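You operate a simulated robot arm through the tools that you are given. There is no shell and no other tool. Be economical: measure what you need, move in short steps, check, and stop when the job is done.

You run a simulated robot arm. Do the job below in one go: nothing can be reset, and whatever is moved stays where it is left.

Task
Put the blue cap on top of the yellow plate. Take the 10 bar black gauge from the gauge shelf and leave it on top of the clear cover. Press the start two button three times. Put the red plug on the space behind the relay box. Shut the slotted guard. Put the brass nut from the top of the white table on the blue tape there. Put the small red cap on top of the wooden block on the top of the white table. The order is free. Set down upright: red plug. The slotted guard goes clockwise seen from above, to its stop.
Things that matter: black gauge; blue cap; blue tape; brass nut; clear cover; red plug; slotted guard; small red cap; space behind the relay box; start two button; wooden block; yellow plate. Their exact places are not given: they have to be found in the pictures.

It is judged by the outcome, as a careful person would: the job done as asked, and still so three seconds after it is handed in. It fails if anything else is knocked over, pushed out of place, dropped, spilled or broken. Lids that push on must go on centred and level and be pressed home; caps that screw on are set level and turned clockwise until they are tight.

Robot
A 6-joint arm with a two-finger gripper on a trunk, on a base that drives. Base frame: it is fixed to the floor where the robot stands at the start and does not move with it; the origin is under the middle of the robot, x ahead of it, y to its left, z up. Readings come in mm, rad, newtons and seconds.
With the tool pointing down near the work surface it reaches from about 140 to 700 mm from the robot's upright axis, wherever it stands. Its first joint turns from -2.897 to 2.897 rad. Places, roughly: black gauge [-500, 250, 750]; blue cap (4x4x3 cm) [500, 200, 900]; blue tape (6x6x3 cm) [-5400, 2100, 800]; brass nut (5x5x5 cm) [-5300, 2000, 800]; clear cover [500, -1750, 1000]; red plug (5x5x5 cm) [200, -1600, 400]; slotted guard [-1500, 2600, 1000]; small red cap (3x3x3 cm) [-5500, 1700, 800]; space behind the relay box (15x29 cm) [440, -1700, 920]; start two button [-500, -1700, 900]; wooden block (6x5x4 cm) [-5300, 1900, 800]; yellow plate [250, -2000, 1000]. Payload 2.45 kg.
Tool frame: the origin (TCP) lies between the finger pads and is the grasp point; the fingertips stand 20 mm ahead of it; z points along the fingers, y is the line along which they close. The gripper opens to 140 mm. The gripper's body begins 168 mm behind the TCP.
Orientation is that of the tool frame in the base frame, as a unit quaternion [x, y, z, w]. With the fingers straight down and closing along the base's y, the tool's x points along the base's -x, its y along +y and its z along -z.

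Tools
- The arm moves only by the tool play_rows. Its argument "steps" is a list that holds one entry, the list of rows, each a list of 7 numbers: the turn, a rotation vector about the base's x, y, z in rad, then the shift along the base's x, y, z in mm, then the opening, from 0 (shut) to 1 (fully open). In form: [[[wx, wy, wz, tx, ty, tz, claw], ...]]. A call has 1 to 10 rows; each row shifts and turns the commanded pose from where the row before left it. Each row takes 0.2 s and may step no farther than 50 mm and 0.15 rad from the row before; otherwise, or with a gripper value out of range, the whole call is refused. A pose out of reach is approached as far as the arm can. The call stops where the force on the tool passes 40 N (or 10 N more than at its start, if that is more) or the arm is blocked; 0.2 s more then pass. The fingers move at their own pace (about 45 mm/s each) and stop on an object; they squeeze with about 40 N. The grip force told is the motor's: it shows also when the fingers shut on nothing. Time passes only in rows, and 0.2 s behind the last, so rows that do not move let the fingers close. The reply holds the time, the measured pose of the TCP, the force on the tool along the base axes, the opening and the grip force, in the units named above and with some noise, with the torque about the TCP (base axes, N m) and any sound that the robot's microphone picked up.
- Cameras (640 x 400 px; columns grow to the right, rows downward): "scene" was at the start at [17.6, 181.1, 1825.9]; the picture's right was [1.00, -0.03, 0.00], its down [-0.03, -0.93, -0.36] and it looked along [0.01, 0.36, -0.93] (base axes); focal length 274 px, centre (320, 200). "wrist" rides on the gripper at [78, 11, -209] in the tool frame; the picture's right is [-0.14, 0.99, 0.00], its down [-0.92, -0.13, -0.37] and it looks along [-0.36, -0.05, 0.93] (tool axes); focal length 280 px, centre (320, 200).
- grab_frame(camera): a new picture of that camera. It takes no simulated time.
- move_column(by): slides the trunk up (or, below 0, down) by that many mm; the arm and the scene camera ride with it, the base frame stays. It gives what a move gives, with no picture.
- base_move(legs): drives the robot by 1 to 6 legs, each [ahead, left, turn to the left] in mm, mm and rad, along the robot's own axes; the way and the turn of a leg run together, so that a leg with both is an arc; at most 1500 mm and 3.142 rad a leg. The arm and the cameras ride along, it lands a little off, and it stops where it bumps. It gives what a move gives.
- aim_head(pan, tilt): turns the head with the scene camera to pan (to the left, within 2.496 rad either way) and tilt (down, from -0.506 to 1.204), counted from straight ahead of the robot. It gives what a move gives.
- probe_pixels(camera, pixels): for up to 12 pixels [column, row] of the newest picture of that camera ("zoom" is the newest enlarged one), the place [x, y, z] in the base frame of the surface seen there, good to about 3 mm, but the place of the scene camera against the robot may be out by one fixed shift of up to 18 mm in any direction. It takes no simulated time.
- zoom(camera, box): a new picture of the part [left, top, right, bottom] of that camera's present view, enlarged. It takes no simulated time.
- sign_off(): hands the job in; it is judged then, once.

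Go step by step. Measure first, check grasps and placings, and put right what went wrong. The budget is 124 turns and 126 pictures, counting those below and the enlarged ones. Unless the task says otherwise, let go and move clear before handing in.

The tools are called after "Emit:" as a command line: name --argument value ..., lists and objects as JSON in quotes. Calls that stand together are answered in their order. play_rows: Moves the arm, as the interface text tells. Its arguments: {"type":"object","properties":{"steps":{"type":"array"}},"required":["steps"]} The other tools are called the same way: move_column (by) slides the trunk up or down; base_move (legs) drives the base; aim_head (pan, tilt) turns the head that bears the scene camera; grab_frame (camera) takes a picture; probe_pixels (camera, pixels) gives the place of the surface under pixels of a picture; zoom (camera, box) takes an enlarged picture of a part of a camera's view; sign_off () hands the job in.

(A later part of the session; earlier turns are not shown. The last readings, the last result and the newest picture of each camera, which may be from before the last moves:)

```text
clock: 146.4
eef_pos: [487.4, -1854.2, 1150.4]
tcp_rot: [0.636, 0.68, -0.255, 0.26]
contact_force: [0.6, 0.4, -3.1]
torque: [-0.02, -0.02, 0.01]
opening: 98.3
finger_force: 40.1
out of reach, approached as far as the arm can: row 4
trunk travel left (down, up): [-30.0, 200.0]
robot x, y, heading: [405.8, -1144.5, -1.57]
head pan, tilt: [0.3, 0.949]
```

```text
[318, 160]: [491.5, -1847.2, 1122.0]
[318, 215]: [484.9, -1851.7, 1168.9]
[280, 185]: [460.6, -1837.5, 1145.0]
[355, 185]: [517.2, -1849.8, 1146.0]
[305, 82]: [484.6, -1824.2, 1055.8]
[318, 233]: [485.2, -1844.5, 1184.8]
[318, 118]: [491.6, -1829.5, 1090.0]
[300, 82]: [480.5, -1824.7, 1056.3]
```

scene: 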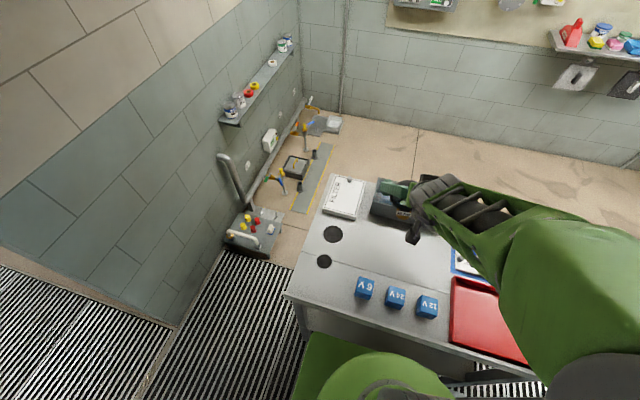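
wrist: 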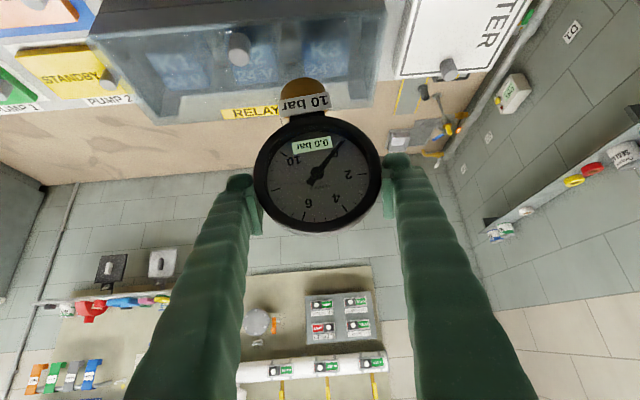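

At position, y≈−1854, with about 7° of tilt left. I'll lower using the trunk and retry the last rotation.

Emit:
move_column --by -30

Emit:
play_rows --steps '[[[-0.1, -0.015, 0, 4, 0, 5, 0.6], [0, 0, 0, 0, 0, 0, 0.6]]]'

Emit:
grab_frame --camera "wrist"

Emit:
probe_pixels --camera "wrist" --pixels '[[318, 160], [318, 215], [300, 82], [318, 233], [318, 118], [239, 50], [150, 40], [372, 20]]'

```text
clock: 147.1
eef_pos: [487.7, -1853.6, 1120.1]
tcp_rot: [0.637, 0.68, -0.256, 0.259]
contact_force: [-0.4, 0.1, -2.7]
torque: [-0.02, 0.0, -0.01]
opening: 98.5
finger_force: 39.9
trunk travel left (down, up): [0.0, 230.0]
robot x, y, heading: [407.6, -1139.1, -1.567]
head pan, tilt: [0.3, 0.949]
```

```text
clock: 147.7
eef_pos: [482.9, -1854.9, 1119.7]
tcp_rot: [0.636, 0.672, -0.272, 0.264]
contact_force: [-1.0, 0.7, -2.8]
torque: [-0.02, -0.04, 0.0]
opening: 98.3
finger_force: 39.2
out of reach, approached as far as the arm can: row 1
trunk travel left (down, up): [0.0, 230.0]
robot x, y, heading: [408.2, -1143.2, -1.568]
head pan, tilt: [0.3, 0.949]
```

```text
64 pictures are left
```

wrist: 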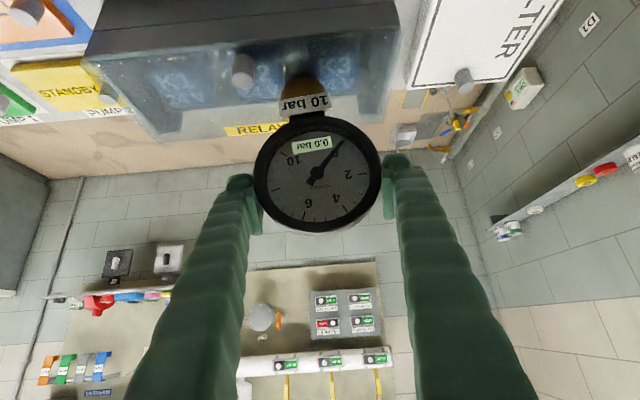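

```text
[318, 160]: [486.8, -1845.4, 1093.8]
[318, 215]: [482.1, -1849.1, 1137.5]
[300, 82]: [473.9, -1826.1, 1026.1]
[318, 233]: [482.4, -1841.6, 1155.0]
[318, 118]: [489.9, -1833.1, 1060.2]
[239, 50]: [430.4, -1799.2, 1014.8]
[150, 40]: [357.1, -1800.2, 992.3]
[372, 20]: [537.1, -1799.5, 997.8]
```

Tilt is now about 5° and the base is clear of the knob. I'll lower gently until contact.

Emit:
play_rows --steps '[[[0, 0, 0, 2, 0, -6, 0.6], [0, 0, 0, 0, 0, -5, 0.6], [0, 0, 0, 0, 0, 0, 0.6]]]'

Emit:
play_rows --steps '[[[0, 0, 0, 0, 0, -3, 0.6], [0, 0, 0, 0, 0, 0, 0.6]]]'

```text
clock: 148.5
eef_pos: [485.0, -1856.9, 1117.9]
tcp_rot: [0.634, 0.67, -0.277, 0.269]
contact_force: [-0.9, -4.7, 10.3]
torque: [-0.55, -0.19, -0.06]
opening: 98.4
finger_force: 40.1
trunk travel left (down, up): [0.0, 230.0]
robot x, y, heading: [405.4, -1141.3, -1.568]
head pan, tilt: [0.3, 0.949]
stopped in row 3: the force on the tool passed its limit at 42 N (the readings are from after the stop); the commanded pose is now the measured one
```

```text
clock: 149.1
eef_pos: [483.6, -1856.1, 1117.0]
tcp_rot: [0.634, 0.669, -0.278, 0.269]
contact_force: [-2.1, -0.7, 38.4]
torque: [-0.27, -0.16, -0.04]
opening: 98.8
finger_force: 40.3
trunk travel left (down, up): [0.0, 230.0]
robot x, y, heading: [407.5, -1140.4, -1.572]
head pan, tilt: [0.3, 0.949]
```

In contact. I'll ease off 2 mm and check before releasing.

Emit:
play_rows --steps '[[[0, 0, 0, 0, 0, 2, 0.6], [0, 0, 0, 0, 0, 0, 0.6]]]'

Emit:
zoom --camera "wrist" --box '[180, 0, 420, 240]'

Emit:
zoom --camera "scene" --box '[340, 150, 460, 250]'

```text
clock: 149.7
eef_pos: [484.3, -1855.5, 1115.8]
tcp_rot: [0.634, 0.67, -0.277, 0.269]
contact_force: [-2.2, -2.4, 33.0]
torque: [-0.43, 0.0, 0.0]
opening: 98.5
finger_force: 40.3
trunk travel left (down, up): [0.0, 230.0]
robot x, y, heading: [404.6, -1142.8, -1.572]
head pan, tilt: [0.3, 0.949]
```

```text
1.67 times, centred on (300, 120) of wrist
```

zoom: 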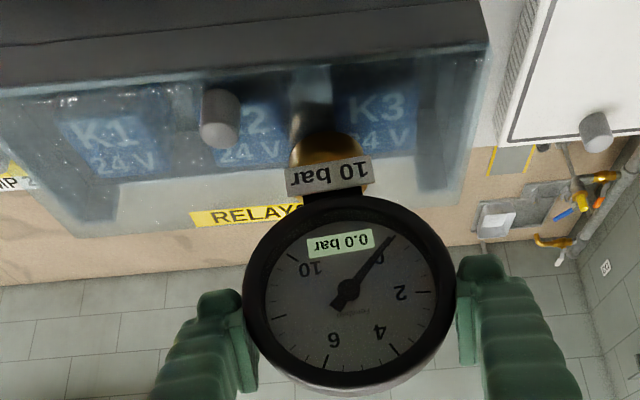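

```text
4.00 times, centred on (400, 200) of scene
```

zoom: 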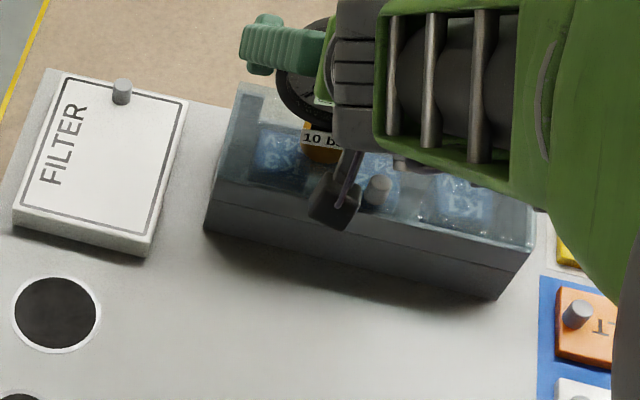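

The gauge base stands on the cover between the knob and the back edge. I'll reduce the pressing force further, then open.

Emit:
play_rows --steps '[[[0, 0, 0, 0, 0, 4, 0.6], [0, 0, 0, 0, 0, 0, 0.6]]]'

```text
clock: 150.3
eef_pos: [484.6, -1854.4, 1117.0]
tcp_rot: [0.635, 0.671, -0.274, 0.268]
contact_force: [-2.4, -4.3, 11.9]
torque: [-0.54, 0.11, -0.05]
opening: 98.8
finger_force: 40.1
trunk travel left (down, up): [0.0, 230.0]
robot x, y, heading: [406.9, -1144.2, -1.567]
head pan, tilt: [0.3, 0.949]
```

Emit:
play_rows --steps '[[[0, 0, 0, 0, 0, 1, 0.72], [0, 0, 0, 0, 0, 0, 0.76], [0, 0, 0, 0, 0, 0, 0.85], [0, 0, 0, 0, 0, 0, 0.85], [0, 0, 0, 0, 0, 0, 0.85]]]'

Emit:
grab_frame --camera "wrist"

Emit:
probe_pixels --camera "wrist" --pixels '[[318, 160], [318, 215], [300, 82], [318, 228], [318, 118], [239, 50]]'

```text
clock: 151.5
eef_pos: [485.2, -1855.5, 1119.2]
tcp_rot: [0.635, 0.671, -0.275, 0.267]
contact_force: [-0.3, 0.7, -0.9]
torque: [0.0, 0.0, 0.01]
opening: 118.9
finger_force: 0.0
trunk travel left (down, up): [0.0, 230.0]
robot x, y, heading: [406.3, -1142.9, -1.568]
head pan, tilt: [0.3, 0.949]
```

```text
61 pictures are left
```

wrist: 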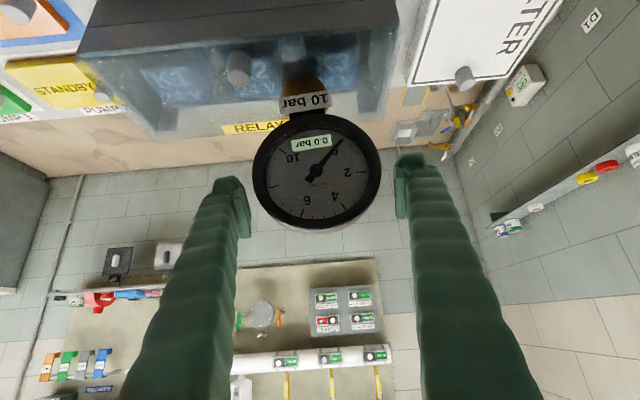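

```text
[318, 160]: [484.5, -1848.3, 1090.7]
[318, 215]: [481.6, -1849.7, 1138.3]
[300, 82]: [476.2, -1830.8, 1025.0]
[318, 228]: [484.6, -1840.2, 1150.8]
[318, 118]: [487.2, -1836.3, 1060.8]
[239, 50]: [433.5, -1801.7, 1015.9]
```

The gauge stands upright on the cover. I'll withdraw straight back with the base, fingers sliding along its sides.

Emit:
base_move --legs '[[-250, 0, 0]]'

Emit:
aim_head --pan 0.1 --tilt 0.8

Emit:
grab_frame --camera "scene"

Emit:
grab_frame --camera "wrist"

```text
clock: 153.3
eef_pos: [482.5, -1598.9, 1119.1]
tcp_rot: [0.636, 0.67, -0.276, 0.267]
contact_force: [0.0, 1.0, 0.2]
torque: [0.0, 0.0, -0.03]
opening: 118.8
finger_force: 0.1
trunk travel left (down, up): [0.0, 230.0]
robot x, y, heading: [400.5, -885.1, -1.569]
head pan, tilt: [0.3, 0.949]
```

```text
clock: 154.1
eef_pos: [483.0, -1598.7, 1119.2]
tcp_rot: [0.636, 0.67, -0.277, 0.266]
contact_force: [0.7, 0.3, -0.2]
torque: [0.04, 0.0, -0.01]
opening: 119.2
finger_force: 0.1
trunk travel left (down, up): [0.0, 230.0]
robot x, y, heading: [402.5, -887.5, -1.571]
head pan, tilt: [0.099, 0.799]
```

```text
60 pictures are left
```

scene: 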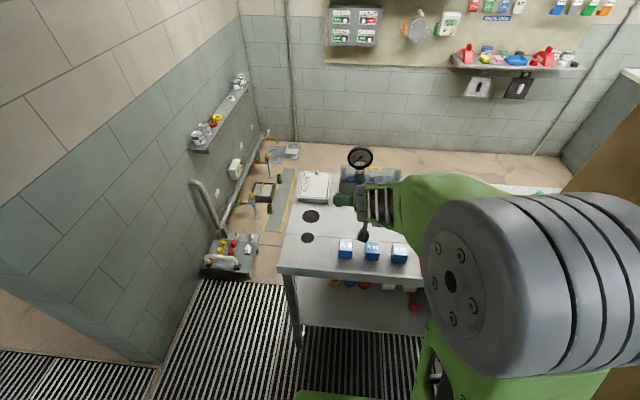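

```text
59 pictures are left
```

wrist: 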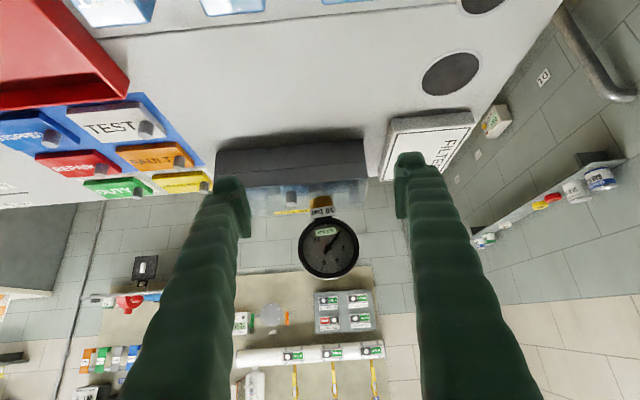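

The gauge is done. Next is the red plug on the lower shelf, near (412,305). I'll zoom and measure it.

Emit:
zoom --camera "scene" --box '[280, 250, 440, 340]'

Emit:
probe_pixels --camera "zoom" --pixels '[[530, 195], [530, 215], [530, 230], [500, 230], [400, 250], [400, 325], [300, 320], [400, 90], [250, 145], [440, 150]]'

Emit:
base_move --legs '[[-150, 0, 0]]'

```text
4.00 times, centred on (360, 295) of scene
```

zoom: 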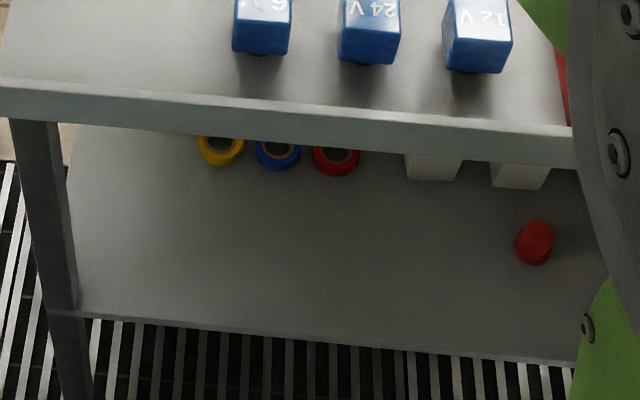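

```text
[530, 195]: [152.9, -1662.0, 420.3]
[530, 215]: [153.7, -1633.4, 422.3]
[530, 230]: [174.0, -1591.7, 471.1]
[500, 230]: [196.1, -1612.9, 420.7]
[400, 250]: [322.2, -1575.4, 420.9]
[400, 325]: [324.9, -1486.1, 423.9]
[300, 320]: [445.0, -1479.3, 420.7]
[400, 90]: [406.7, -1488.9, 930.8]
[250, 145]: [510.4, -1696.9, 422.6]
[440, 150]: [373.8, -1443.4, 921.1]
```

```text
clock: 155.4
eef_pos: [484.3, -1450.0, 1118.8]
tcp_rot: [0.635, 0.669, -0.277, 0.267]
contact_force: [-0.5, -1.2, 0.3]
torque: [-0.02, -0.02, 0.02]
opening: 119.0
finger_force: 0.1
trunk travel left (down, up): [0.0, 230.0]
robot x, y, heading: [406.2, -735.0, -1.568]
head pan, tilt: [0.099, 0.799]
```

Comparing headings, the scene camera's shift is constant: true = scene + (−6,+16,+2). So the plug is at about (165,−1575), z 424–473. I'll move right, then swing the arm out to my right-front.

Emit:
base_move --legs '[[0, 170, 0]]'

Emit:
play_rows --steps '[[[0, 0, 0, -45, 15, -10, 0.8], [0, 0, 0, -45, 15, -10, 0.8], [0, 0, 0, -45, 15, -10, 0.8], [0, 0, 0, -45, 20, -10, 0.8], [0, 0, 0, -45, 20, -10, 0.8], [0, 0, 0, -45, 20, -10, 0.8], [0, 0, 0, -45, 20, -10, 0.8], [0, 0, 0, -45, 20, -10, 0.8], [0, 0, 0, -45, 20, -10, 0.8], [0, 0, 0, -45, 20, -10, 0.8]]]'

Emit:
play_rows --steps '[[[-0.1, 0, 0, -15, 25, -35, 0.8], [-0.1, 0, 0, -15, 25, -35, 0.8], [-0.1, 0, 0, -8, 15, -40, 0.8], [-0.1, 0, 0, 0, 0, -45, 0.8], [-0.1, 0, 0, 0, 0, -45, 0.8], [-0.1, 0, 0, 0, 0, -45, 0.8], [0, 0, 0, 0, 0, 0, 0.8]]]'

```text
clock: 157.6
eef_pos: [652.9, -1450.0, 1119.5]
tcp_rot: [0.636, 0.669, -0.276, 0.266]
contact_force: [-0.1, -0.3, -0.7]
torque: [0.03, 0.04, -0.01]
opening: 118.9
finger_force: 0.1
trunk travel left (down, up): [0.0, 230.0]
robot x, y, heading: [573.5, -737.3, -1.57]
head pan, tilt: [0.099, 0.799]
```

```text
refused: row 4 steps farther than a row can; nothing moved
```

```text
clock: 159.2
eef_pos: [611.2, -1392.5, 880.5]
tcp_rot: [0.528, 0.558, -0.462, 0.444]
contact_force: [-0.1, -1.0, -0.5]
torque: [0.0, -0.01, -0.01]
opening: 111.9
finger_force: 0.1
out of reach, approached as far as the arm can: row 1
trunk travel left (down, up): [0.0, 230.0]
robot x, y, heading: [575.3, -738.0, -1.572]
head pan, tilt: [0.099, 0.799]
```

The first call was refused, but the second ran and the tool is now nearly horizontal at z 880. I'll continue to the side and down, away from the table edge.

Emit:
play_rows --steps '[[[0, 0, 0, -20, 40, 0, 0.8], [0, 0, 0, -34, 10, -34, 0.8], [0, 0, 0, -34, 10, -34, 0.8], [0, 0, 0, -34, 10, -34, 0.8], [0, 0, 0, -34, 10, -34, 0.8], [0, 0, 0, -34, 10, -34, 0.8], [0, 0, 0, -34, 10, -34, 0.8], [0, 0, 0, -34, 10, -34, 0.8], [0, 0, 0, -34, 10, -34, 0.8]]]'

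Emit:
play_rows --steps '[[[0, 0, 0, -34, 8, -34, 0.8], [0, 0, 0, -34, 8, -34, 0.8], [0, 0, 0, -34, 8, -34, 0.8], [0, 0, 0, -34, 8, -34, 0.8], [0, 0, 0, 0, 0, 0, 0.8]]]'

Emit:
aim_head --pan -0.4 --tilt 0.9

Emit:
grab_frame --camera "scene"

Emit:
grab_frame --camera "wrist"

```text
clock: 161.2
eef_pos: [317.4, -1271.8, 609.8]
tcp_rot: [0.528, 0.558, -0.462, 0.443]
contact_force: [0.3, -0.1, -0.2]
torque: [0.0, 0.01, 0.01]
opening: 111.9
finger_force: 0.1
trunk travel left (down, up): [0.0, 230.0]
robot x, y, heading: [578.1, -732.6, -1.571]
head pan, tilt: [0.099, 0.799]
```

```text
clock: 162.3
eef_pos: [188.7, -1239.7, 518.2]
tcp_rot: [0.529, 0.559, -0.461, 0.442]
contact_force: [0.3, 0.9, 0.2]
torque: [0.0, 0.01, 0.01]
opening: 111.8
finger_force: 0.0
out of reach, approached as far as the arm can: row 3, 4
trunk travel left (down, up): [0.0, 230.0]
robot x, y, heading: [576.6, -738.8, -1.572]
head pan, tilt: [0.099, 0.799]
```

```text
clock: 163.3
eef_pos: [189.6, -1241.6, 517.5]
tcp_rot: [0.529, 0.559, -0.461, 0.442]
contact_force: [-0.5, -0.6, -0.5]
torque: [-0.01, 0.0, 0.0]
opening: 112.3
finger_force: 0.0
trunk travel left (down, up): [0.0, 230.0]
robot x, y, heading: [574.5, -738.1, -1.573]
head pan, tilt: [-0.4, 0.901]
```

```text
57 pictures are left
```

scene: 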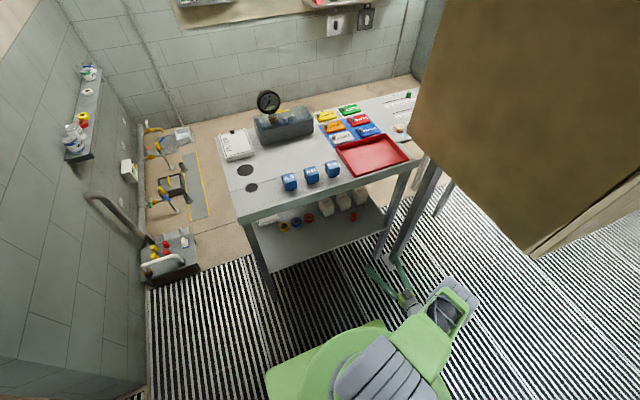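

```text
56 pictures are left
```

wrist: 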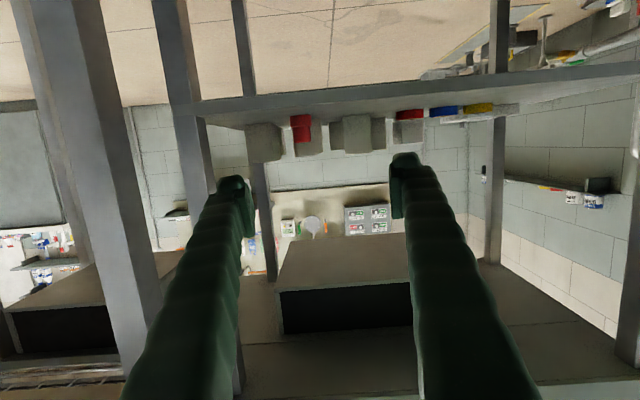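

The plug is visible in the wrist view at (300,128), upside-down. I'll measure it and pitch the tool down about 15° around the wrist to get lower.

Emit:
zoom --camera "wrist" --box '[230, 90, 440, 180]'

Emit:
probe_pixels --camera "wrist" --pixels '[[300, 128], [300, 120], [293, 135], [309, 128], [300, 138], [265, 140], [355, 130], [320, 105], [325, 130]]'

Emit:
play_rows --steps '[[[0.09, 0, 0, 0, 7, -20, 0.8], [0.09, 0, 0, 0, 7, -21, 0.8], [0.09, 0, 0, 0, 6, -21, 0.8], [0, 0, 0, 0, 0, 0, 0.8]]]'

```text
3.05 times, centred on (335, 135) of wrist
```

zoom: 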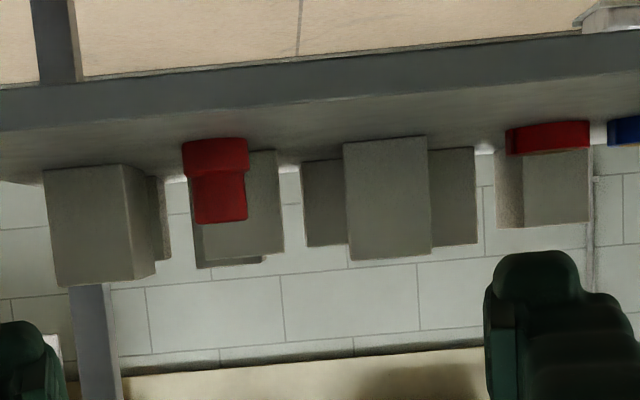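

```text
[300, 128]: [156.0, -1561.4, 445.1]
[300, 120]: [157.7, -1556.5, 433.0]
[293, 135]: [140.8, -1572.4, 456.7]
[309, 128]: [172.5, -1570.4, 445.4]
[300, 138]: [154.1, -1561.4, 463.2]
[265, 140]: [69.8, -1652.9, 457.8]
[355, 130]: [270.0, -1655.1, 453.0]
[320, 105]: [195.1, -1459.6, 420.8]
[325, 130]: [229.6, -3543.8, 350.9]
```

```text
clock: 164.3
eef_pos: [189.3, -1218.1, 456.9]
tcp_rot: [0.583, 0.616, -0.382, 0.368]
contact_force: [1.0, 0.1, 0.2]
torque: [0.03, 0.0, -0.01]
opening: 112.0
finger_force: 0.0
trunk travel left (down, up): [0.0, 230.0]
robot x, y, heading: [577.1, -735.3, -1.568]
head pan, tilt: [-0.4, 0.901]
```

Plug neck is at x≈156, y≈−1579. The tool is at z 457 pitched 25° down. I'll drive in straight, partway first.

Emit:
play_rows --steps '[[[0, 0, 0, 0, 0, 2, 0.6], [0, 0, 0, 0, 0, 0, 0.6], [0, 0, 0, 0, 0, 0, 0.6]]]'

Emit:
base_move --legs '[[250, -33, 0]]'

Emit:
grab_frame --camera "wrist"

Emit:
probe_pixels --camera "wrist" --pixels '[[320, 130], [320, 110], [310, 130], [330, 130]]'

```text
clock: 165.1
eef_pos: [189.5, -1219.1, 459.9]
tcp_rot: [0.582, 0.615, -0.382, 0.369]
contact_force: [-0.2, 0.3, 0.0]
torque: [0.02, 0.01, 0.0]
opening: 84.0
finger_force: 0.0
trunk travel left (down, up): [0.0, 230.0]
robot x, y, heading: [575.0, -737.7, -1.569]
head pan, tilt: [-0.4, 0.901]
```

```text
clock: 166.9
eef_pos: [154.2, -1465.6, 459.3]
tcp_rot: [0.584, 0.614, -0.383, 0.368]
contact_force: [-0.6, -0.3, -0.4]
torque: [0.03, -0.02, 0.0]
opening: 83.8
finger_force: 0.1
trunk travel left (down, up): [0.0, 230.0]
robot x, y, heading: [543.4, -982.9, -1.573]
head pan, tilt: [-0.4, 0.901]
```

```text
54 pictures are left
```

wrist: 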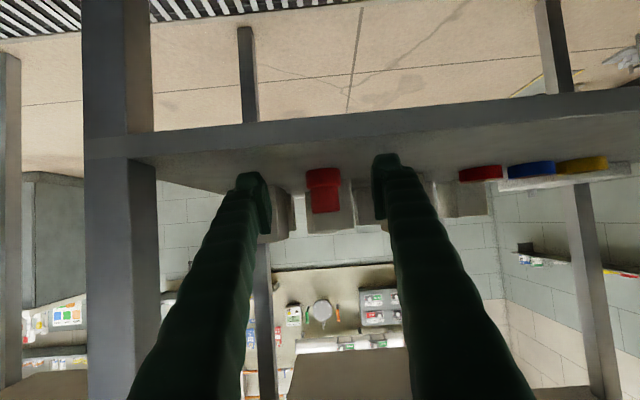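

```text
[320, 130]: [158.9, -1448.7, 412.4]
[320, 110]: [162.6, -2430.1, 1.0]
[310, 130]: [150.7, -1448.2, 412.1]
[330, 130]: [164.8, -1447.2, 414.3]
```

The plug is centred between the fingers at (325,190). I'll advance the remaining 112 mm and close.

Emit:
base_move --legs '[[112, 0, 0]]'

Emit:
grab_frame --camera "wrist"

Emit:
probe_pixels --camera "wrist" --pixels '[[318, 180], [318, 195], [318, 210], [300, 195], [335, 195]]'

```text
clock: 168.1
eef_pos: [153.6, -1576.7, 458.4]
tcp_rot: [0.584, 0.614, -0.383, 0.368]
contact_force: [0.1, 0.8, 0.6]
torque: [0.0, 0.04, -0.04]
opening: 84.0
finger_force: 0.1
trunk travel left (down, up): [0.0, 230.0]
robot x, y, heading: [543.5, -1096.0, -1.574]
head pan, tilt: [-0.4, 0.901]
```

```text
53 pictures are left
```

wrist: 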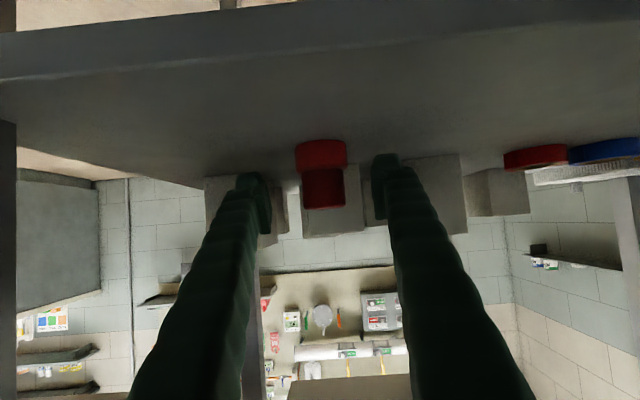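

```text
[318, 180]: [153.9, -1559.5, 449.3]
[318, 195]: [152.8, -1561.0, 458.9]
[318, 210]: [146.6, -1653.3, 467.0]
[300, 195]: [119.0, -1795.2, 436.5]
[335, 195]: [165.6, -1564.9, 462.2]
```

Well placed. I'll close and lift slightly.

Emit:
play_rows --steps '[[[0, 0, 0, 0, -2, 0, 0.15], [0, 0, 0, 0, 0, 0, 0.15], [0, 0, 0, 0, 0, 0, 0.15], [0, 0, 0, 0, 0, 0, 0.15], [0, 0, 0, 0, 0, 25, 0.15], [0, 0, 0, 0, 0, 0, 0.15]]]'

Emit:
grab_frame --camera "wrist"

```text
clock: 169.5
eef_pos: [154.1, -1578.0, 484.1]
tcp_rot: [0.584, 0.614, -0.382, 0.367]
contact_force: [-0.3, -0.8, -0.7]
torque: [0.0, 0.02, 0.0]
opening: 29.7
finger_force: 40.1
trunk travel left (down, up): [0.0, 230.0]
robot x, y, heading: [543.0, -1094.7, -1.574]
head pan, tilt: [-0.4, 0.901]
```

```text
52 pictures are left
```

wrist: 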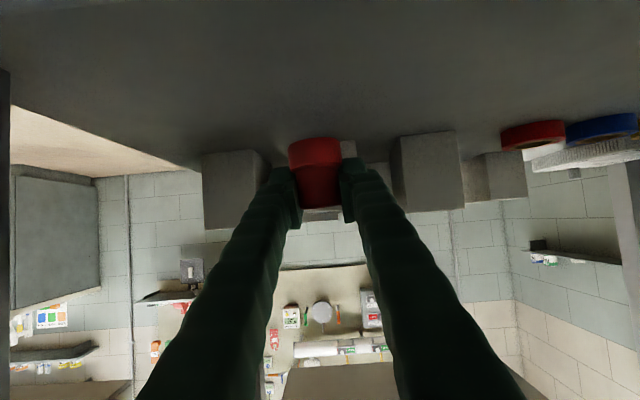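

The plug is held. I'll withdraw backward from under the table, then raise it.

Emit:
base_move --legs '[[-330, 0, 0]]'

Emit:
play_rows --steps '[[[0, 0, 0, 10, 0, 48, 0.15], [0, 0, 0, 10, 0, 48, 0.15], [0, 0, 0, 10, 0, 48, 0.15], [0, 0, 0, 10, 0, 48, 0.15], [0, 0, 0, 10, 0, 48, 0.15], [0, 0, 0, 10, 0, 48, 0.15], [0, 0, 0, 10, 0, 48, 0.15], [0, 0, 0, 10, 0, 48, 0.15], [0, 0, 0, 10, 0, 48, 0.15], [0, 0, 0, 10, 0, 48, 0.15]]]'

Emit:
play_rows --steps '[[[0, 0, 0, 10, 0, 48, 0.15], [0, 0, 0, 10, 0, 48, 0.15], [0, 0, -0.131, 28, -14, 0, 0.15], [0, 0, -0.131, 28, -14, 0, 0.15], [0, 0, -0.131, 28, -14, 0, 0.15], [0, 0, -0.131, 28, -14, 0, 0.15], [0, 0, -0.131, 28, -14, 0, 0.15], [0, 0, -0.131, 28, -14, 0, 0.15], [0, 0, 0, 0, 0, 0, 0.15]]]'

Emit:
grab_frame --camera "scene"

```text
clock: 171.7
eef_pos: [156.7, -1250.7, 484.0]
tcp_rot: [0.583, 0.616, -0.382, 0.369]
contact_force: [-0.5, 0.3, -0.3]
torque: [0.02, 0.01, 0.03]
opening: 29.6
finger_force: 40.2
trunk travel left (down, up): [0.0, 230.0]
robot x, y, heading: [546.8, -771.3, -1.578]
head pan, tilt: [-0.4, 0.901]
```

```text
clock: 173.9
eef_pos: [256.5, -1253.1, 966.5]
tcp_rot: [0.583, 0.615, -0.382, 0.368]
contact_force: [0.2, -0.4, 0.5]
torque: [-0.01, 0.02, 0.01]
opening: 29.6
finger_force: 39.7
trunk travel left (down, up): [0.0, 230.0]
robot x, y, heading: [541.9, -764.6, -1.568]
head pan, tilt: [-0.4, 0.901]
```

```text
clock: 175.9
eef_pos: [361.7, -1407.5, 1070.4]
tcp_rot: [0.774, 0.345, -0.495, 0.194]
contact_force: [1.0, 0.0, -0.2]
torque: [0.01, 0.05, -0.04]
opening: 30.1
finger_force: 40.1
out of reach, approached as far as the arm can: row 2, 3, 4, 5
trunk travel left (down, up): [0.0, 230.0]
robot x, y, heading: [546.6, -769.8, -1.573]
head pan, tilt: [-0.4, 0.901]
```

```text
51 pictures are left
```

scene: 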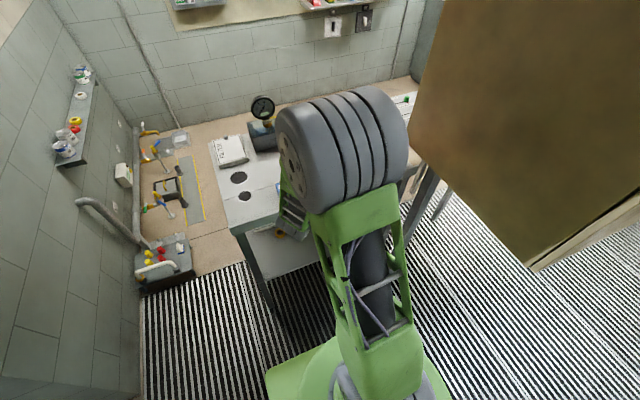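

Orientation kept (plug upright). I'll drive forward and left to bring it above the free space behind the relay box.

Emit:
base_move --legs '[[325, 68, 0]]'

Emit:
grab_frame --camera "wrist"

Emit:
grab_frame --camera "scene"

```text
clock: 178.1
eef_pos: [421.5, -1734.7, 1068.8]
tcp_rot: [0.776, 0.342, -0.495, 0.191]
contact_force: [0.5, -0.5, -1.5]
torque: [-0.05, -0.01, 0.0]
opening: 29.7
finger_force: 39.8
trunk travel left (down, up): [0.0, 230.0]
robot x, y, heading: [609.6, -1092.7, -1.575]
head pan, tilt: [-0.4, 0.901]
```

```text
50 pictures are left
```

wrist: 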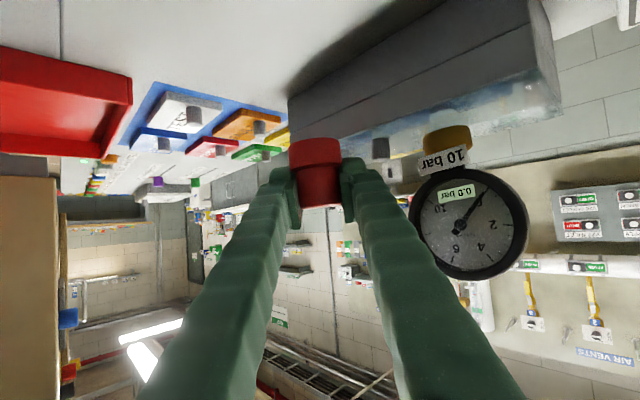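

```text
49 pictures are left
```

scene: 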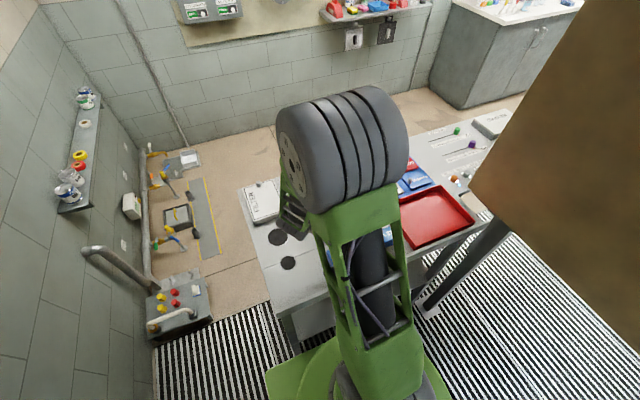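

Clear of the relay box. I'll lower onto the table gently.

Emit:
play_rows --steps '[[[0, 0, 0, 4, 4, -30, 0.15], [0, 0, 0, 3, 4, -30, 0.15], [0, 0, 0, 0, 0, -28, 0.15], [0, 0, 0, 0, 0, 0, 0.15]]]'

Emit:
play_rows --steps '[[[0, 0, 0, 0, 0, -5, 0.15], [0, 0, 0, 0, 0, -4, 0.15], [0, 0, 0, 0, 0, -3, 0.15], [0, 0, 0, 0, 0, 0, 0.15]]]'

Emit:
grab_frame --camera "wrist"

```text
clock: 179.1
eef_pos: [429.4, -1726.4, 981.9]
tcp_rot: [0.775, 0.343, -0.494, 0.192]
contact_force: [-0.8, -0.4, -0.5]
torque: [0.01, 0.01, -0.04]
opening: 30.0
finger_force: 39.9
trunk travel left (down, up): [0.0, 230.0]
robot x, y, heading: [604.8, -1096.0, -1.58]
head pan, tilt: [-0.4, 0.901]
```

```text
clock: 180.1
eef_pos: [428.4, -1726.2, 969.9]
tcp_rot: [0.775, 0.342, -0.495, 0.192]
contact_force: [-0.6, -0.5, 2.2]
torque: [-0.05, -0.02, 0.0]
opening: 29.7
finger_force: 39.3
trunk travel left (down, up): [0.0, 230.0]
robot x, y, heading: [605.5, -1092.3, -1.58]
head pan, tilt: [-0.4, 0.901]
```

```text
48 pictures are left
```

wrist: 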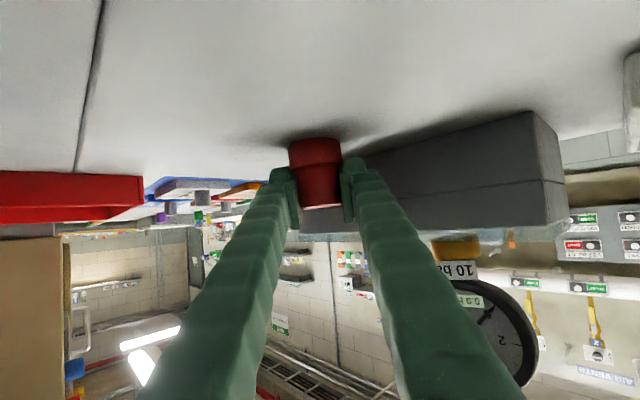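

Light contact. I'll settle 1 mm, open and back off along the tool axis.

Emit:
play_rows --steps '[[[0, 0, 0, 0, 0, -1.5, 0.15], [0, 0, 0, 0, 0, 0, 0.3], [0, 0, 0, 0, 0, 0, 0.36], [0, 0, 0, 0, 0, 0, 0.36], [0, 0, 0, 20, 20, 14, 0.36], [0, 0, 0, 28, 28, 20, 0.36], [0, 0, 0, 28, 28, 20, 0.36], [0, 0, 0, 28, 28, 20, 0.36], [0, 0, 0, 0, 0, 40, 0.36], [0, 0, 0, 0, 0, 0, 0.36]]]'

Emit:
grab_frame --camera "wrist"

```text
clock: 182.3
eef_pos: [542.0, -1641.3, 1080.5]
tcp_rot: [0.776, 0.341, -0.495, 0.191]
contact_force: [-0.9, 1.4, 0.1]
torque: [0.0, -0.03, 0.04]
opening: 50.1
finger_force: 0.0
out of reach, approached as far as the arm can: row 7, 8
trunk travel left (down, up): [0.0, 230.0]
robot x, y, heading: [610.1, -1093.7, -1.576]
head pan, tilt: [-0.4, 0.901]
```

```text
47 pictures are left
```

wrist: 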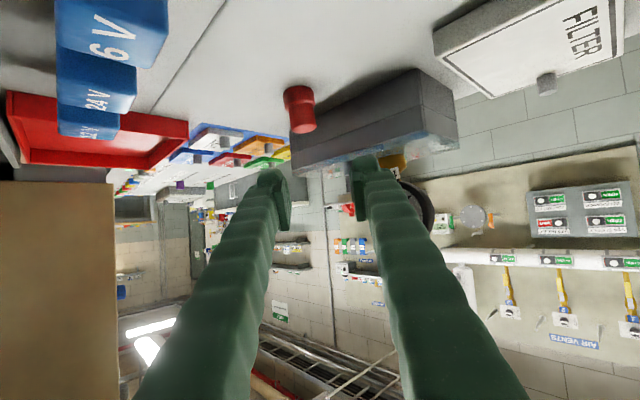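

The red plug stands upright behind the relay box. Next I'll straighten the tool, back away, and go for the blue cap on the +y bench.

Emit:
play_rows --steps '[[[0.1, -0.0985, 0, 0, 20, 10, 0.6], [0.1, -0.0985, 0, 0, 20, 10, 0.6], [0.1, -0.0985, 0, 0, 20, 10, 0.6], [0.1, -0.0985, 0, 0, 20, 10, 0.6], [0.1, -0.0985, 0, 0, 20, 10, 0.6], [0.1, -0.0985, 0, 0, 20, 10, 0.6], [0.1, -0.0985, 0, 0, 20, 10, 0.6], [0.1, -0.0985, 0, 0, 20, 10, 0.6]]]'

Emit:
base_move --legs '[[-600, 0, 0], [0, 0, -1.571], [120, -130, 0]]'

Emit:
aim_head --pan -1.5 --tilt 0.8

Emit:
grab_frame --camera "scene"

```text
clock: 184.1
eef_pos: [557.8, -1491.8, 1112.9]
tcp_rot: [0.908, 0.402, -0.114, -0.016]
contact_force: [0.1, 0.5, 0.2]
torque: [-0.03, 0.0, 0.02]
opening: 83.6
finger_force: 0.1
out of reach, approached as far as the arm can: row 6, 7, 8
trunk travel left (down, up): [0.0, 230.0]
robot x, y, heading: [610.9, -1095.9, -1.577]
head pan, tilt: [-0.4, 0.901]
```

```text
clock: 192.7
eef_pos: [94.2, -310.1, 1113.0]
tcp_rot: [0.928, -0.355, -0.071, -0.093]
contact_force: [-0.3, 0.7, -0.2]
torque: [0.0, -0.01, 0.02]
opening: 84.0
finger_force: 0.0
trunk travel left (down, up): [0.0, 230.0]
robot x, y, heading: [492.9, -362.6, 3.142]
head pan, tilt: [-0.4, 0.901]
```

```text
clock: 194.0
eef_pos: [93.5, -310.8, 1113.4]
tcp_rot: [0.927, -0.356, -0.07, -0.092]
contact_force: [-0.6, 0.1, 0.0]
torque: [-0.01, -0.01, -0.02]
opening: 84.0
finger_force: 0.0
trunk travel left (down, up): [0.0, 230.0]
robot x, y, heading: [491.8, -360.8, 3.138]
head pan, tilt: [-1.499, 0.799]
```

```text
46 pictures are left
```

scene: 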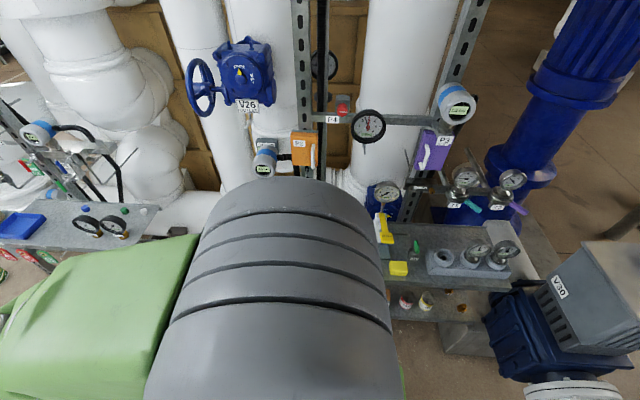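

The arm's elbow blocks this view. I'll swing the arm to my right, short of the bench, and look with the wrist camera.

Emit:
play_rows --steps '[[[0, 0, -0.07, 11, 44, 0, 0.6], [0, 0, -0.07, 11, 44, 0, 0.6], [0, 0, -0.07, 21, 40, 0, 0.6], [0, 0, -0.07, 21, 40, 0, 0.6], [0, 0, -0.07, 29.5, 34.5, 0, 0.6], [0, 0, -0.07, 29.5, 34.5, 0, 0.6], [0, 0, -0.07, 36.5, 27, 0, 0.6], [0, 0, -0.07, 36.5, 27, 0, 0.6], [0, 0, -0.07, 41.5, 18, 0, 0.6], [0, 0, -0.07, 41.5, 18, 0, 0.6]]]'

Emit:
play_rows --steps '[[[0, 0, -0.06, 45, 7, 0, 0.6], [0, 0, -0.06, 45, 7, 0, 0.6], [0, 0, 0, 0, 0, 0, 0.6]]]'

Emit:
grab_frame --camera "wrist"

Emit:
grab_frame --camera "scene"

```text
clock: 196.2
eef_pos: [356.1, 8.3, 1080.5]
tcp_rot: [0.749, -0.651, -0.031, -0.122]
contact_force: [-0.1, -1.0, -0.8]
torque: [0.0, 0.03, -0.01]
opening: 84.1
finger_force: 0.0
out of reach, approached as far as the arm can: row 5, 6, 7, 8, 9, 10
trunk travel left (down, up): [0.0, 230.0]
robot x, y, heading: [491.7, -360.6, 3.138]
head pan, tilt: [-1.499, 0.799]
```

```text
clock: 197.0
eef_pos: [435.7, 20.2, 1065.2]
tcp_rot: [0.707, -0.695, -0.02, -0.126]
contact_force: [-0.1, 0.7, -1.0]
torque: [-0.01, 0.02, 0.01]
opening: 84.2
finger_force: 0.0
out of reach, approached as far as the arm can: row 1, 2
trunk travel left (down, up): [0.0, 230.0]
robot x, y, heading: [491.2, -359.4, 3.138]
head pan, tilt: [-1.499, 0.799]
```

```text
45 pictures are left
```

wrist: 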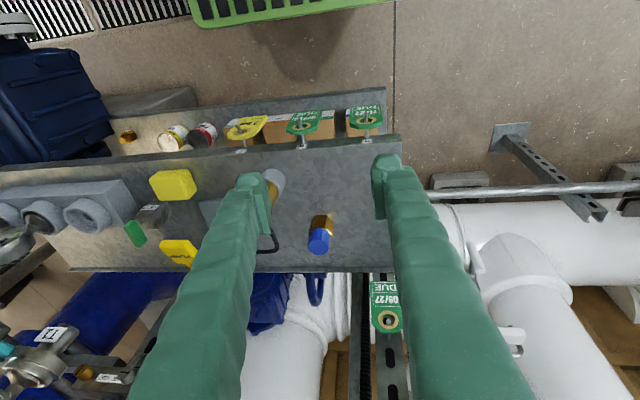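

```text
44 pictures are left
```

scene: 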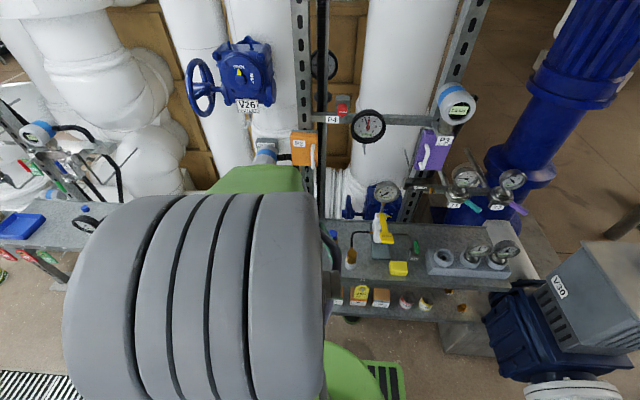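

The blue cap is visible at (318,240) on a brass fitting. I'll measure it and nearby obstacles.

Emit:
zoom --camera "wrist" --box '[230, 160, 420, 330]'

Emit:
probe_pixels --camera "wrist" --pixels '[[318, 245], [318, 235], [310, 243], [328, 243], [322, 222], [387, 310], [385, 360], [262, 245], [272, 180], [315, 290], [268, 300], [340, 250]]'

```text
2.35 times, centred on (325, 245) of wrist
```

zoom: 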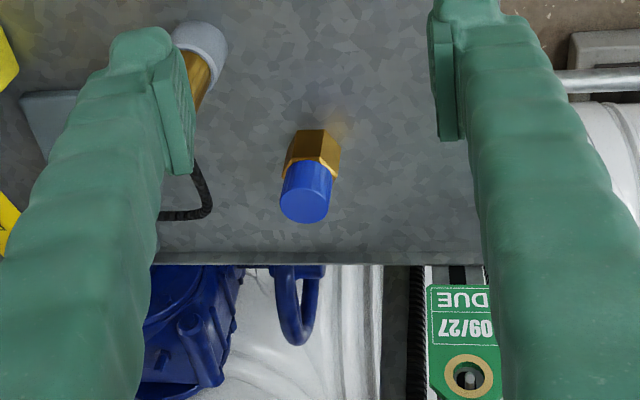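

```text
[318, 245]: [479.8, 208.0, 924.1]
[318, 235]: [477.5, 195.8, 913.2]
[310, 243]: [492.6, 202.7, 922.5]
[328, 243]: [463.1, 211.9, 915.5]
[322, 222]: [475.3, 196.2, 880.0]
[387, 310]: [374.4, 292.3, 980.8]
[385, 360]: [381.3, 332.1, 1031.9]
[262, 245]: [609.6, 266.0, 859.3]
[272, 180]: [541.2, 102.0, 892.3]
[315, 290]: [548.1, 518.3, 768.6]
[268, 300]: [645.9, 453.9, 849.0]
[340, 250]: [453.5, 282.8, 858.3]
```

Cap top is at about (479,211,924) and its bottom at ~895. I'll raise the trunk, set the tool vertical and move above it.

Emit:
move_column --by 100

Emit:
play_rows --steps '[[[-0.103, 0.073, 0, 10, 20, 0, 0.6], [-0.103, 0.073, 0, 12, 30, 0, 0.6], [0, 0, 0, 10, 45, -15, 0.6], [0, 0, 0, 10, 45, -15, 0.6], [0, 0, 0, 1, 45, -15, 0.6], [0, 0, 0, 0, 0, 0, 0.6]]]'

Emit:
grab_frame --camera "wrist"

Emit:
grab_frame --camera "scene"

```text
clock: 198.4
eef_pos: [433.3, 20.4, 1164.4]
tcp_rot: [0.708, -0.695, -0.021, -0.126]
contact_force: [0.2, -0.2, -0.1]
torque: [-0.02, -0.01, -0.03]
opening: 84.0
finger_force: 0.0
trunk travel left (down, up): [-100.0, 130.0]
robot x, y, heading: [491.9, -361.8, 3.136]
head pan, tilt: [-1.499, 0.799]
```

```text
clock: 199.8
eef_pos: [454.8, 171.7, 1099.5]
tcp_rot: [0.708, -0.698, 0.004, -0.109]
contact_force: [-0.3, -0.9, 0.0]
torque: [-0.03, 0.0, 0.0]
opening: 84.0
finger_force: 0.1
out of reach, approached as far as the arm can: row 1, 2
trunk travel left (down, up): [-100.0, 130.0]
robot x, y, heading: [491.9, -361.3, 3.137]
head pan, tilt: [-1.499, 0.799]
```

```text
42 pictures are left
```

wrist: 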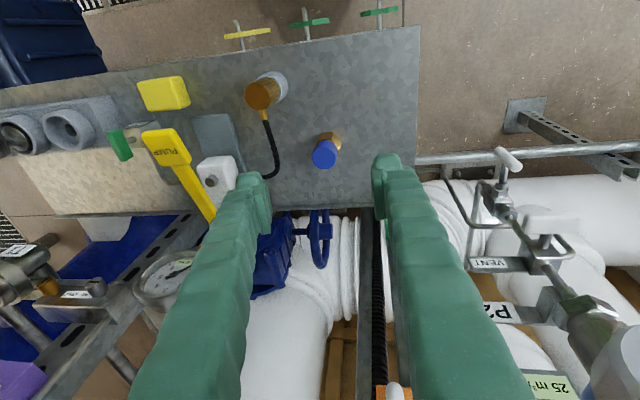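

```text
41 pictures are left
```

scene: 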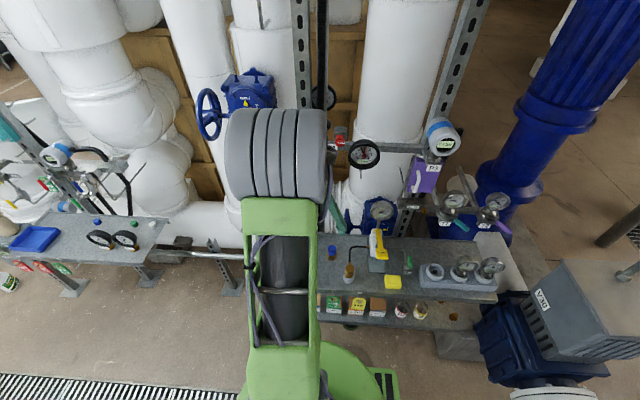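

I'll correct the remaining lean here and centre over the cap at a safe height.

Emit:
play_rows --steps '[[[-0.075, 0.079, 0, 12, 10, -10, 0.6], [-0.075, 0.079, 0, 11, 15, -20, 0.6], [0, 0, 0, 0, 14, -25, 0.6], [0, 0, 0, 0, 0, -25, 0.6], [0, 0, 0, 0, 0, 0, 0.6]]]'

Emit:
grab_frame --camera "wrist"

Emit:
probe_pixels --camera "wrist" --pixels '[[320, 140], [312, 140], [330, 140], [320, 130], [320, 120], [320, 110], [325, 100]]'

```text
clock: 201.0
eef_pos: [455.8, 184.6, 1035.1]
tcp_rot: [0.708, -0.698, 0.01, -0.104]
contact_force: [0.5, -0.2, -0.3]
torque: [0.03, 0.0, 0.01]
opening: 84.0
finger_force: 0.0
out of reach, approached as far as the arm can: row 1, 2
trunk travel left (down, up): [-100.0, 130.0]
robot x, y, heading: [490.3, -360.5, 3.139]
head pan, tilt: [-1.499, 0.799]
```

```text
40 pictures are left
```

wrist: 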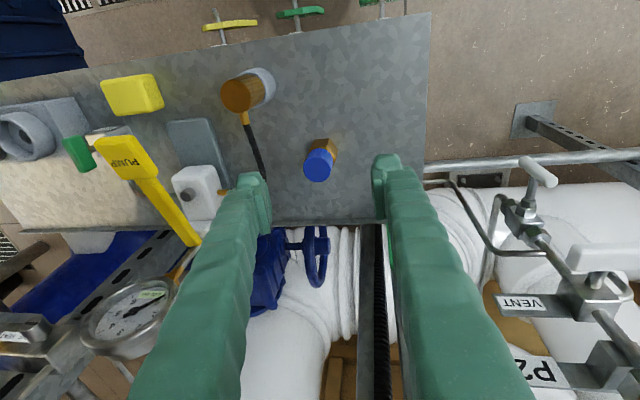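

```text
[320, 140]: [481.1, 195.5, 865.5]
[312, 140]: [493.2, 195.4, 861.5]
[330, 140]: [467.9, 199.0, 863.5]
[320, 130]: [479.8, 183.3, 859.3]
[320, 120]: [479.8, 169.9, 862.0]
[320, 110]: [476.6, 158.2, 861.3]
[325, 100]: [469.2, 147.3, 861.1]
```

The tool can't fully straighten at this wrist turn. I'll try with the tool yawed clockwise.

Emit:
play_rows --steps '[[[0, 0, -0.14, 0, 0, 0, 0.6], [0, 0, -0.14, 0, 0, 0, 0.6], [0, 0, -0.14, 0, 0, 0, 0.6], [0, 0, -0.14, 0, 0, 0, 0.6], [-0.07, 0.075, 0, 11, 13, 0, 0.6], [-0.07, 0.075, 0, 11, 12, 0, 0.6], [0, 0, 0, 0, 0, 0, 0.6]]]'

Emit:
grab_frame --camera "wrist"

```text
clock: 202.6
eef_pos: [471.4, 188.8, 1024.1]
tcp_rot: [-0.492, 0.865, -0.057, 0.079]
contact_force: [-0.7, -0.8, 0.8]
torque: [0.0, -0.03, 0.03]
opening: 84.0
finger_force: 0.0
out of reach, approached as far as the arm can: row 5, 6
trunk travel left (down, up): [-100.0, 130.0]
robot x, y, heading: [493.5, -361.8, 3.142]
head pan, tilt: [-1.499, 0.799]
```

```text
39 pictures are left
```

wrist: 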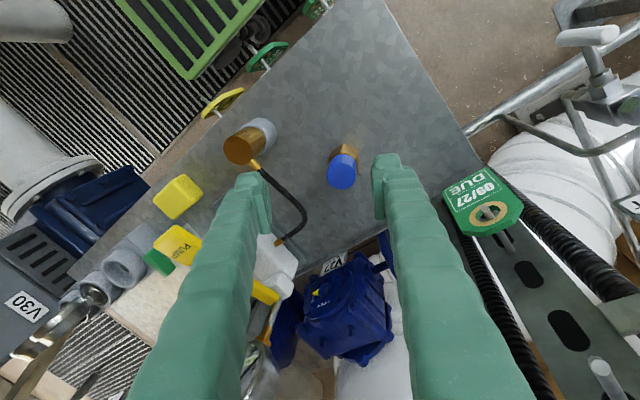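

The wrist can't align closely with a steep forearm. A longer reach flattens the forearm, so I'll move the base 110 mm back and reach out again.

Emit:
base_move --legs '[[0, 110, 0]]'

Emit:
play_rows --steps '[[[0, 0, 0, 0, 45, 0, 0.6], [0, 0, 0, 0, 45, 0, 0.6], [0.01, 0.1, 0, 3, 35, -5, 0.6], [0.01, 0.1, 0, 3, 0, -10, 0.6], [0, 0, 0, 0, 0, 0, 0.6]]]'

Emit:
grab_frame --camera "wrist"

Emit:
probe_pixels --camera "wrist" --pixels '[[330, 130], [330, 140], [330, 150], [330, 160], [330, 120], [340, 140]]'

```text
clock: 204.2
eef_pos: [471.8, 77.0, 1023.5]
tcp_rot: [-0.491, 0.866, -0.055, 0.078]
contact_force: [0.2, 0.1, 0.2]
torque: [0.0, -0.01, 0.02]
opening: 84.0
finger_force: 0.1
trunk travel left (down, up): [-100.0, 130.0]
robot x, y, heading: [490.9, -471.7, 3.137]
head pan, tilt: [-1.499, 0.799]
```

```text
clock: 205.4
eef_pos: [478.7, 167.9, 986.7]
tcp_rot: [-0.492, 0.865, -0.026, 0.093]
contact_force: [-0.2, 0.0, 0.5]
torque: [0.01, 0.01, 0.03]
opening: 84.3
finger_force: 0.0
out of reach, approached as far as the arm can: row 1, 2, 3, 4
trunk travel left (down, up): [-100.0, 130.0]
robot x, y, heading: [490.9, -472.7, 3.14]
head pan, tilt: [-1.499, 0.799]
```

```text
38 pictures are left
```

wrist: 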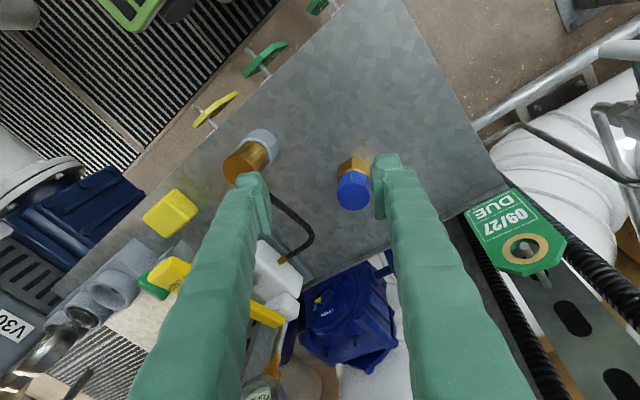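

```text
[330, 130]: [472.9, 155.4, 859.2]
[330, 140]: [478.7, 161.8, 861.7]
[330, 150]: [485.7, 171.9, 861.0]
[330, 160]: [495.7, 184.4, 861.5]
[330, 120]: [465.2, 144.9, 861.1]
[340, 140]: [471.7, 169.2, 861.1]
```

I suspect the wrist roll is near its stop. I'll raise a little and yaw a further 60° clockwise, closing along y, then straighten.

Emit:
play_rows --steps '[[[0, 0, -0.13, 0, -20, 30, 0.6], [0, 0, -0.13, 0, 0, 20, 0.6], [0, 0, -0.13, 0, 0, 0, 0.6], [0, 0, -0.13, 0, 0, 0, 0.6], [0, 0, -0.13, 0, 0, 0, 0.6], [0, 0, -0.13, 0, 0, 0, 0.6], [0, 0, -0.13, 0, 0, 0, 0.6], [0, 0, -0.13, 0, 0, 0, 0.6], [-0.023, 0.093, 0, 0, 0, 0, 0.6], [-0.023, 0.093, 0, 0, 0, 0, 0.6]]]'

```text
clock: 207.6
eef_pos: [499.6, 109.9, 1003.8]
tcp_rot: [0.001, 0.992, -0.064, 0.113]
contact_force: [-0.2, 0.4, -0.3]
torque: [0.01, -0.04, -0.02]
opening: 83.8
finger_force: 0.1
out of reach, approached as far as the arm can: row 2, 3, 4, 5, 6, 7, 8, 9, 10
trunk travel left (down, up): [-100.0, 130.0]
robot x, y, heading: [493.3, -469.7, 3.138]
head pan, tilt: [-1.499, 0.799]
```

The wrist seems to be in a flipped branch after the sideways lean. I'll lean the tool outward in the arm's plane, remove the sideways lean there, then bring it back upright.

Emit:
play_rows --steps '[[[0.13, 0, 0, 0, -10, 0, 0.6], [0.13, 0, 0, 0, -10, 0, 0.6], [0.13, 0, 0, 0, -10, 0, 0.6], [0.13, 0, 0, 0, -10, 0, 0.6], [0.13, 0, 0, 0, -10, 0, 0.6], [0.13, 0.06, 0, 0, -10, 0, 0.6], [0.1, 0.1, 0, 0, -10, 0, 0.6], [0, 0.1, 0, 0, 0, 0, 0.6], [0, 0, 0, 0, 0, 0, 0.6]]]'

```text
clock: 209.6
eef_pos: [512.9, 47.1, 1004.7]
tcp_rot: [0.083, 0.947, 0.31, -0.004]
contact_force: [0.2, -0.1, -1.0]
torque: [0.04, 0.0, 0.0]
opening: 83.9
finger_force: 0.0
out of reach, approached as far as the arm can: row 4, 5
trunk travel left (down, up): [-100.0, 130.0]
robot x, y, heading: [492.9, -469.3, 3.138]
head pan, tilt: [-1.499, 0.799]
```

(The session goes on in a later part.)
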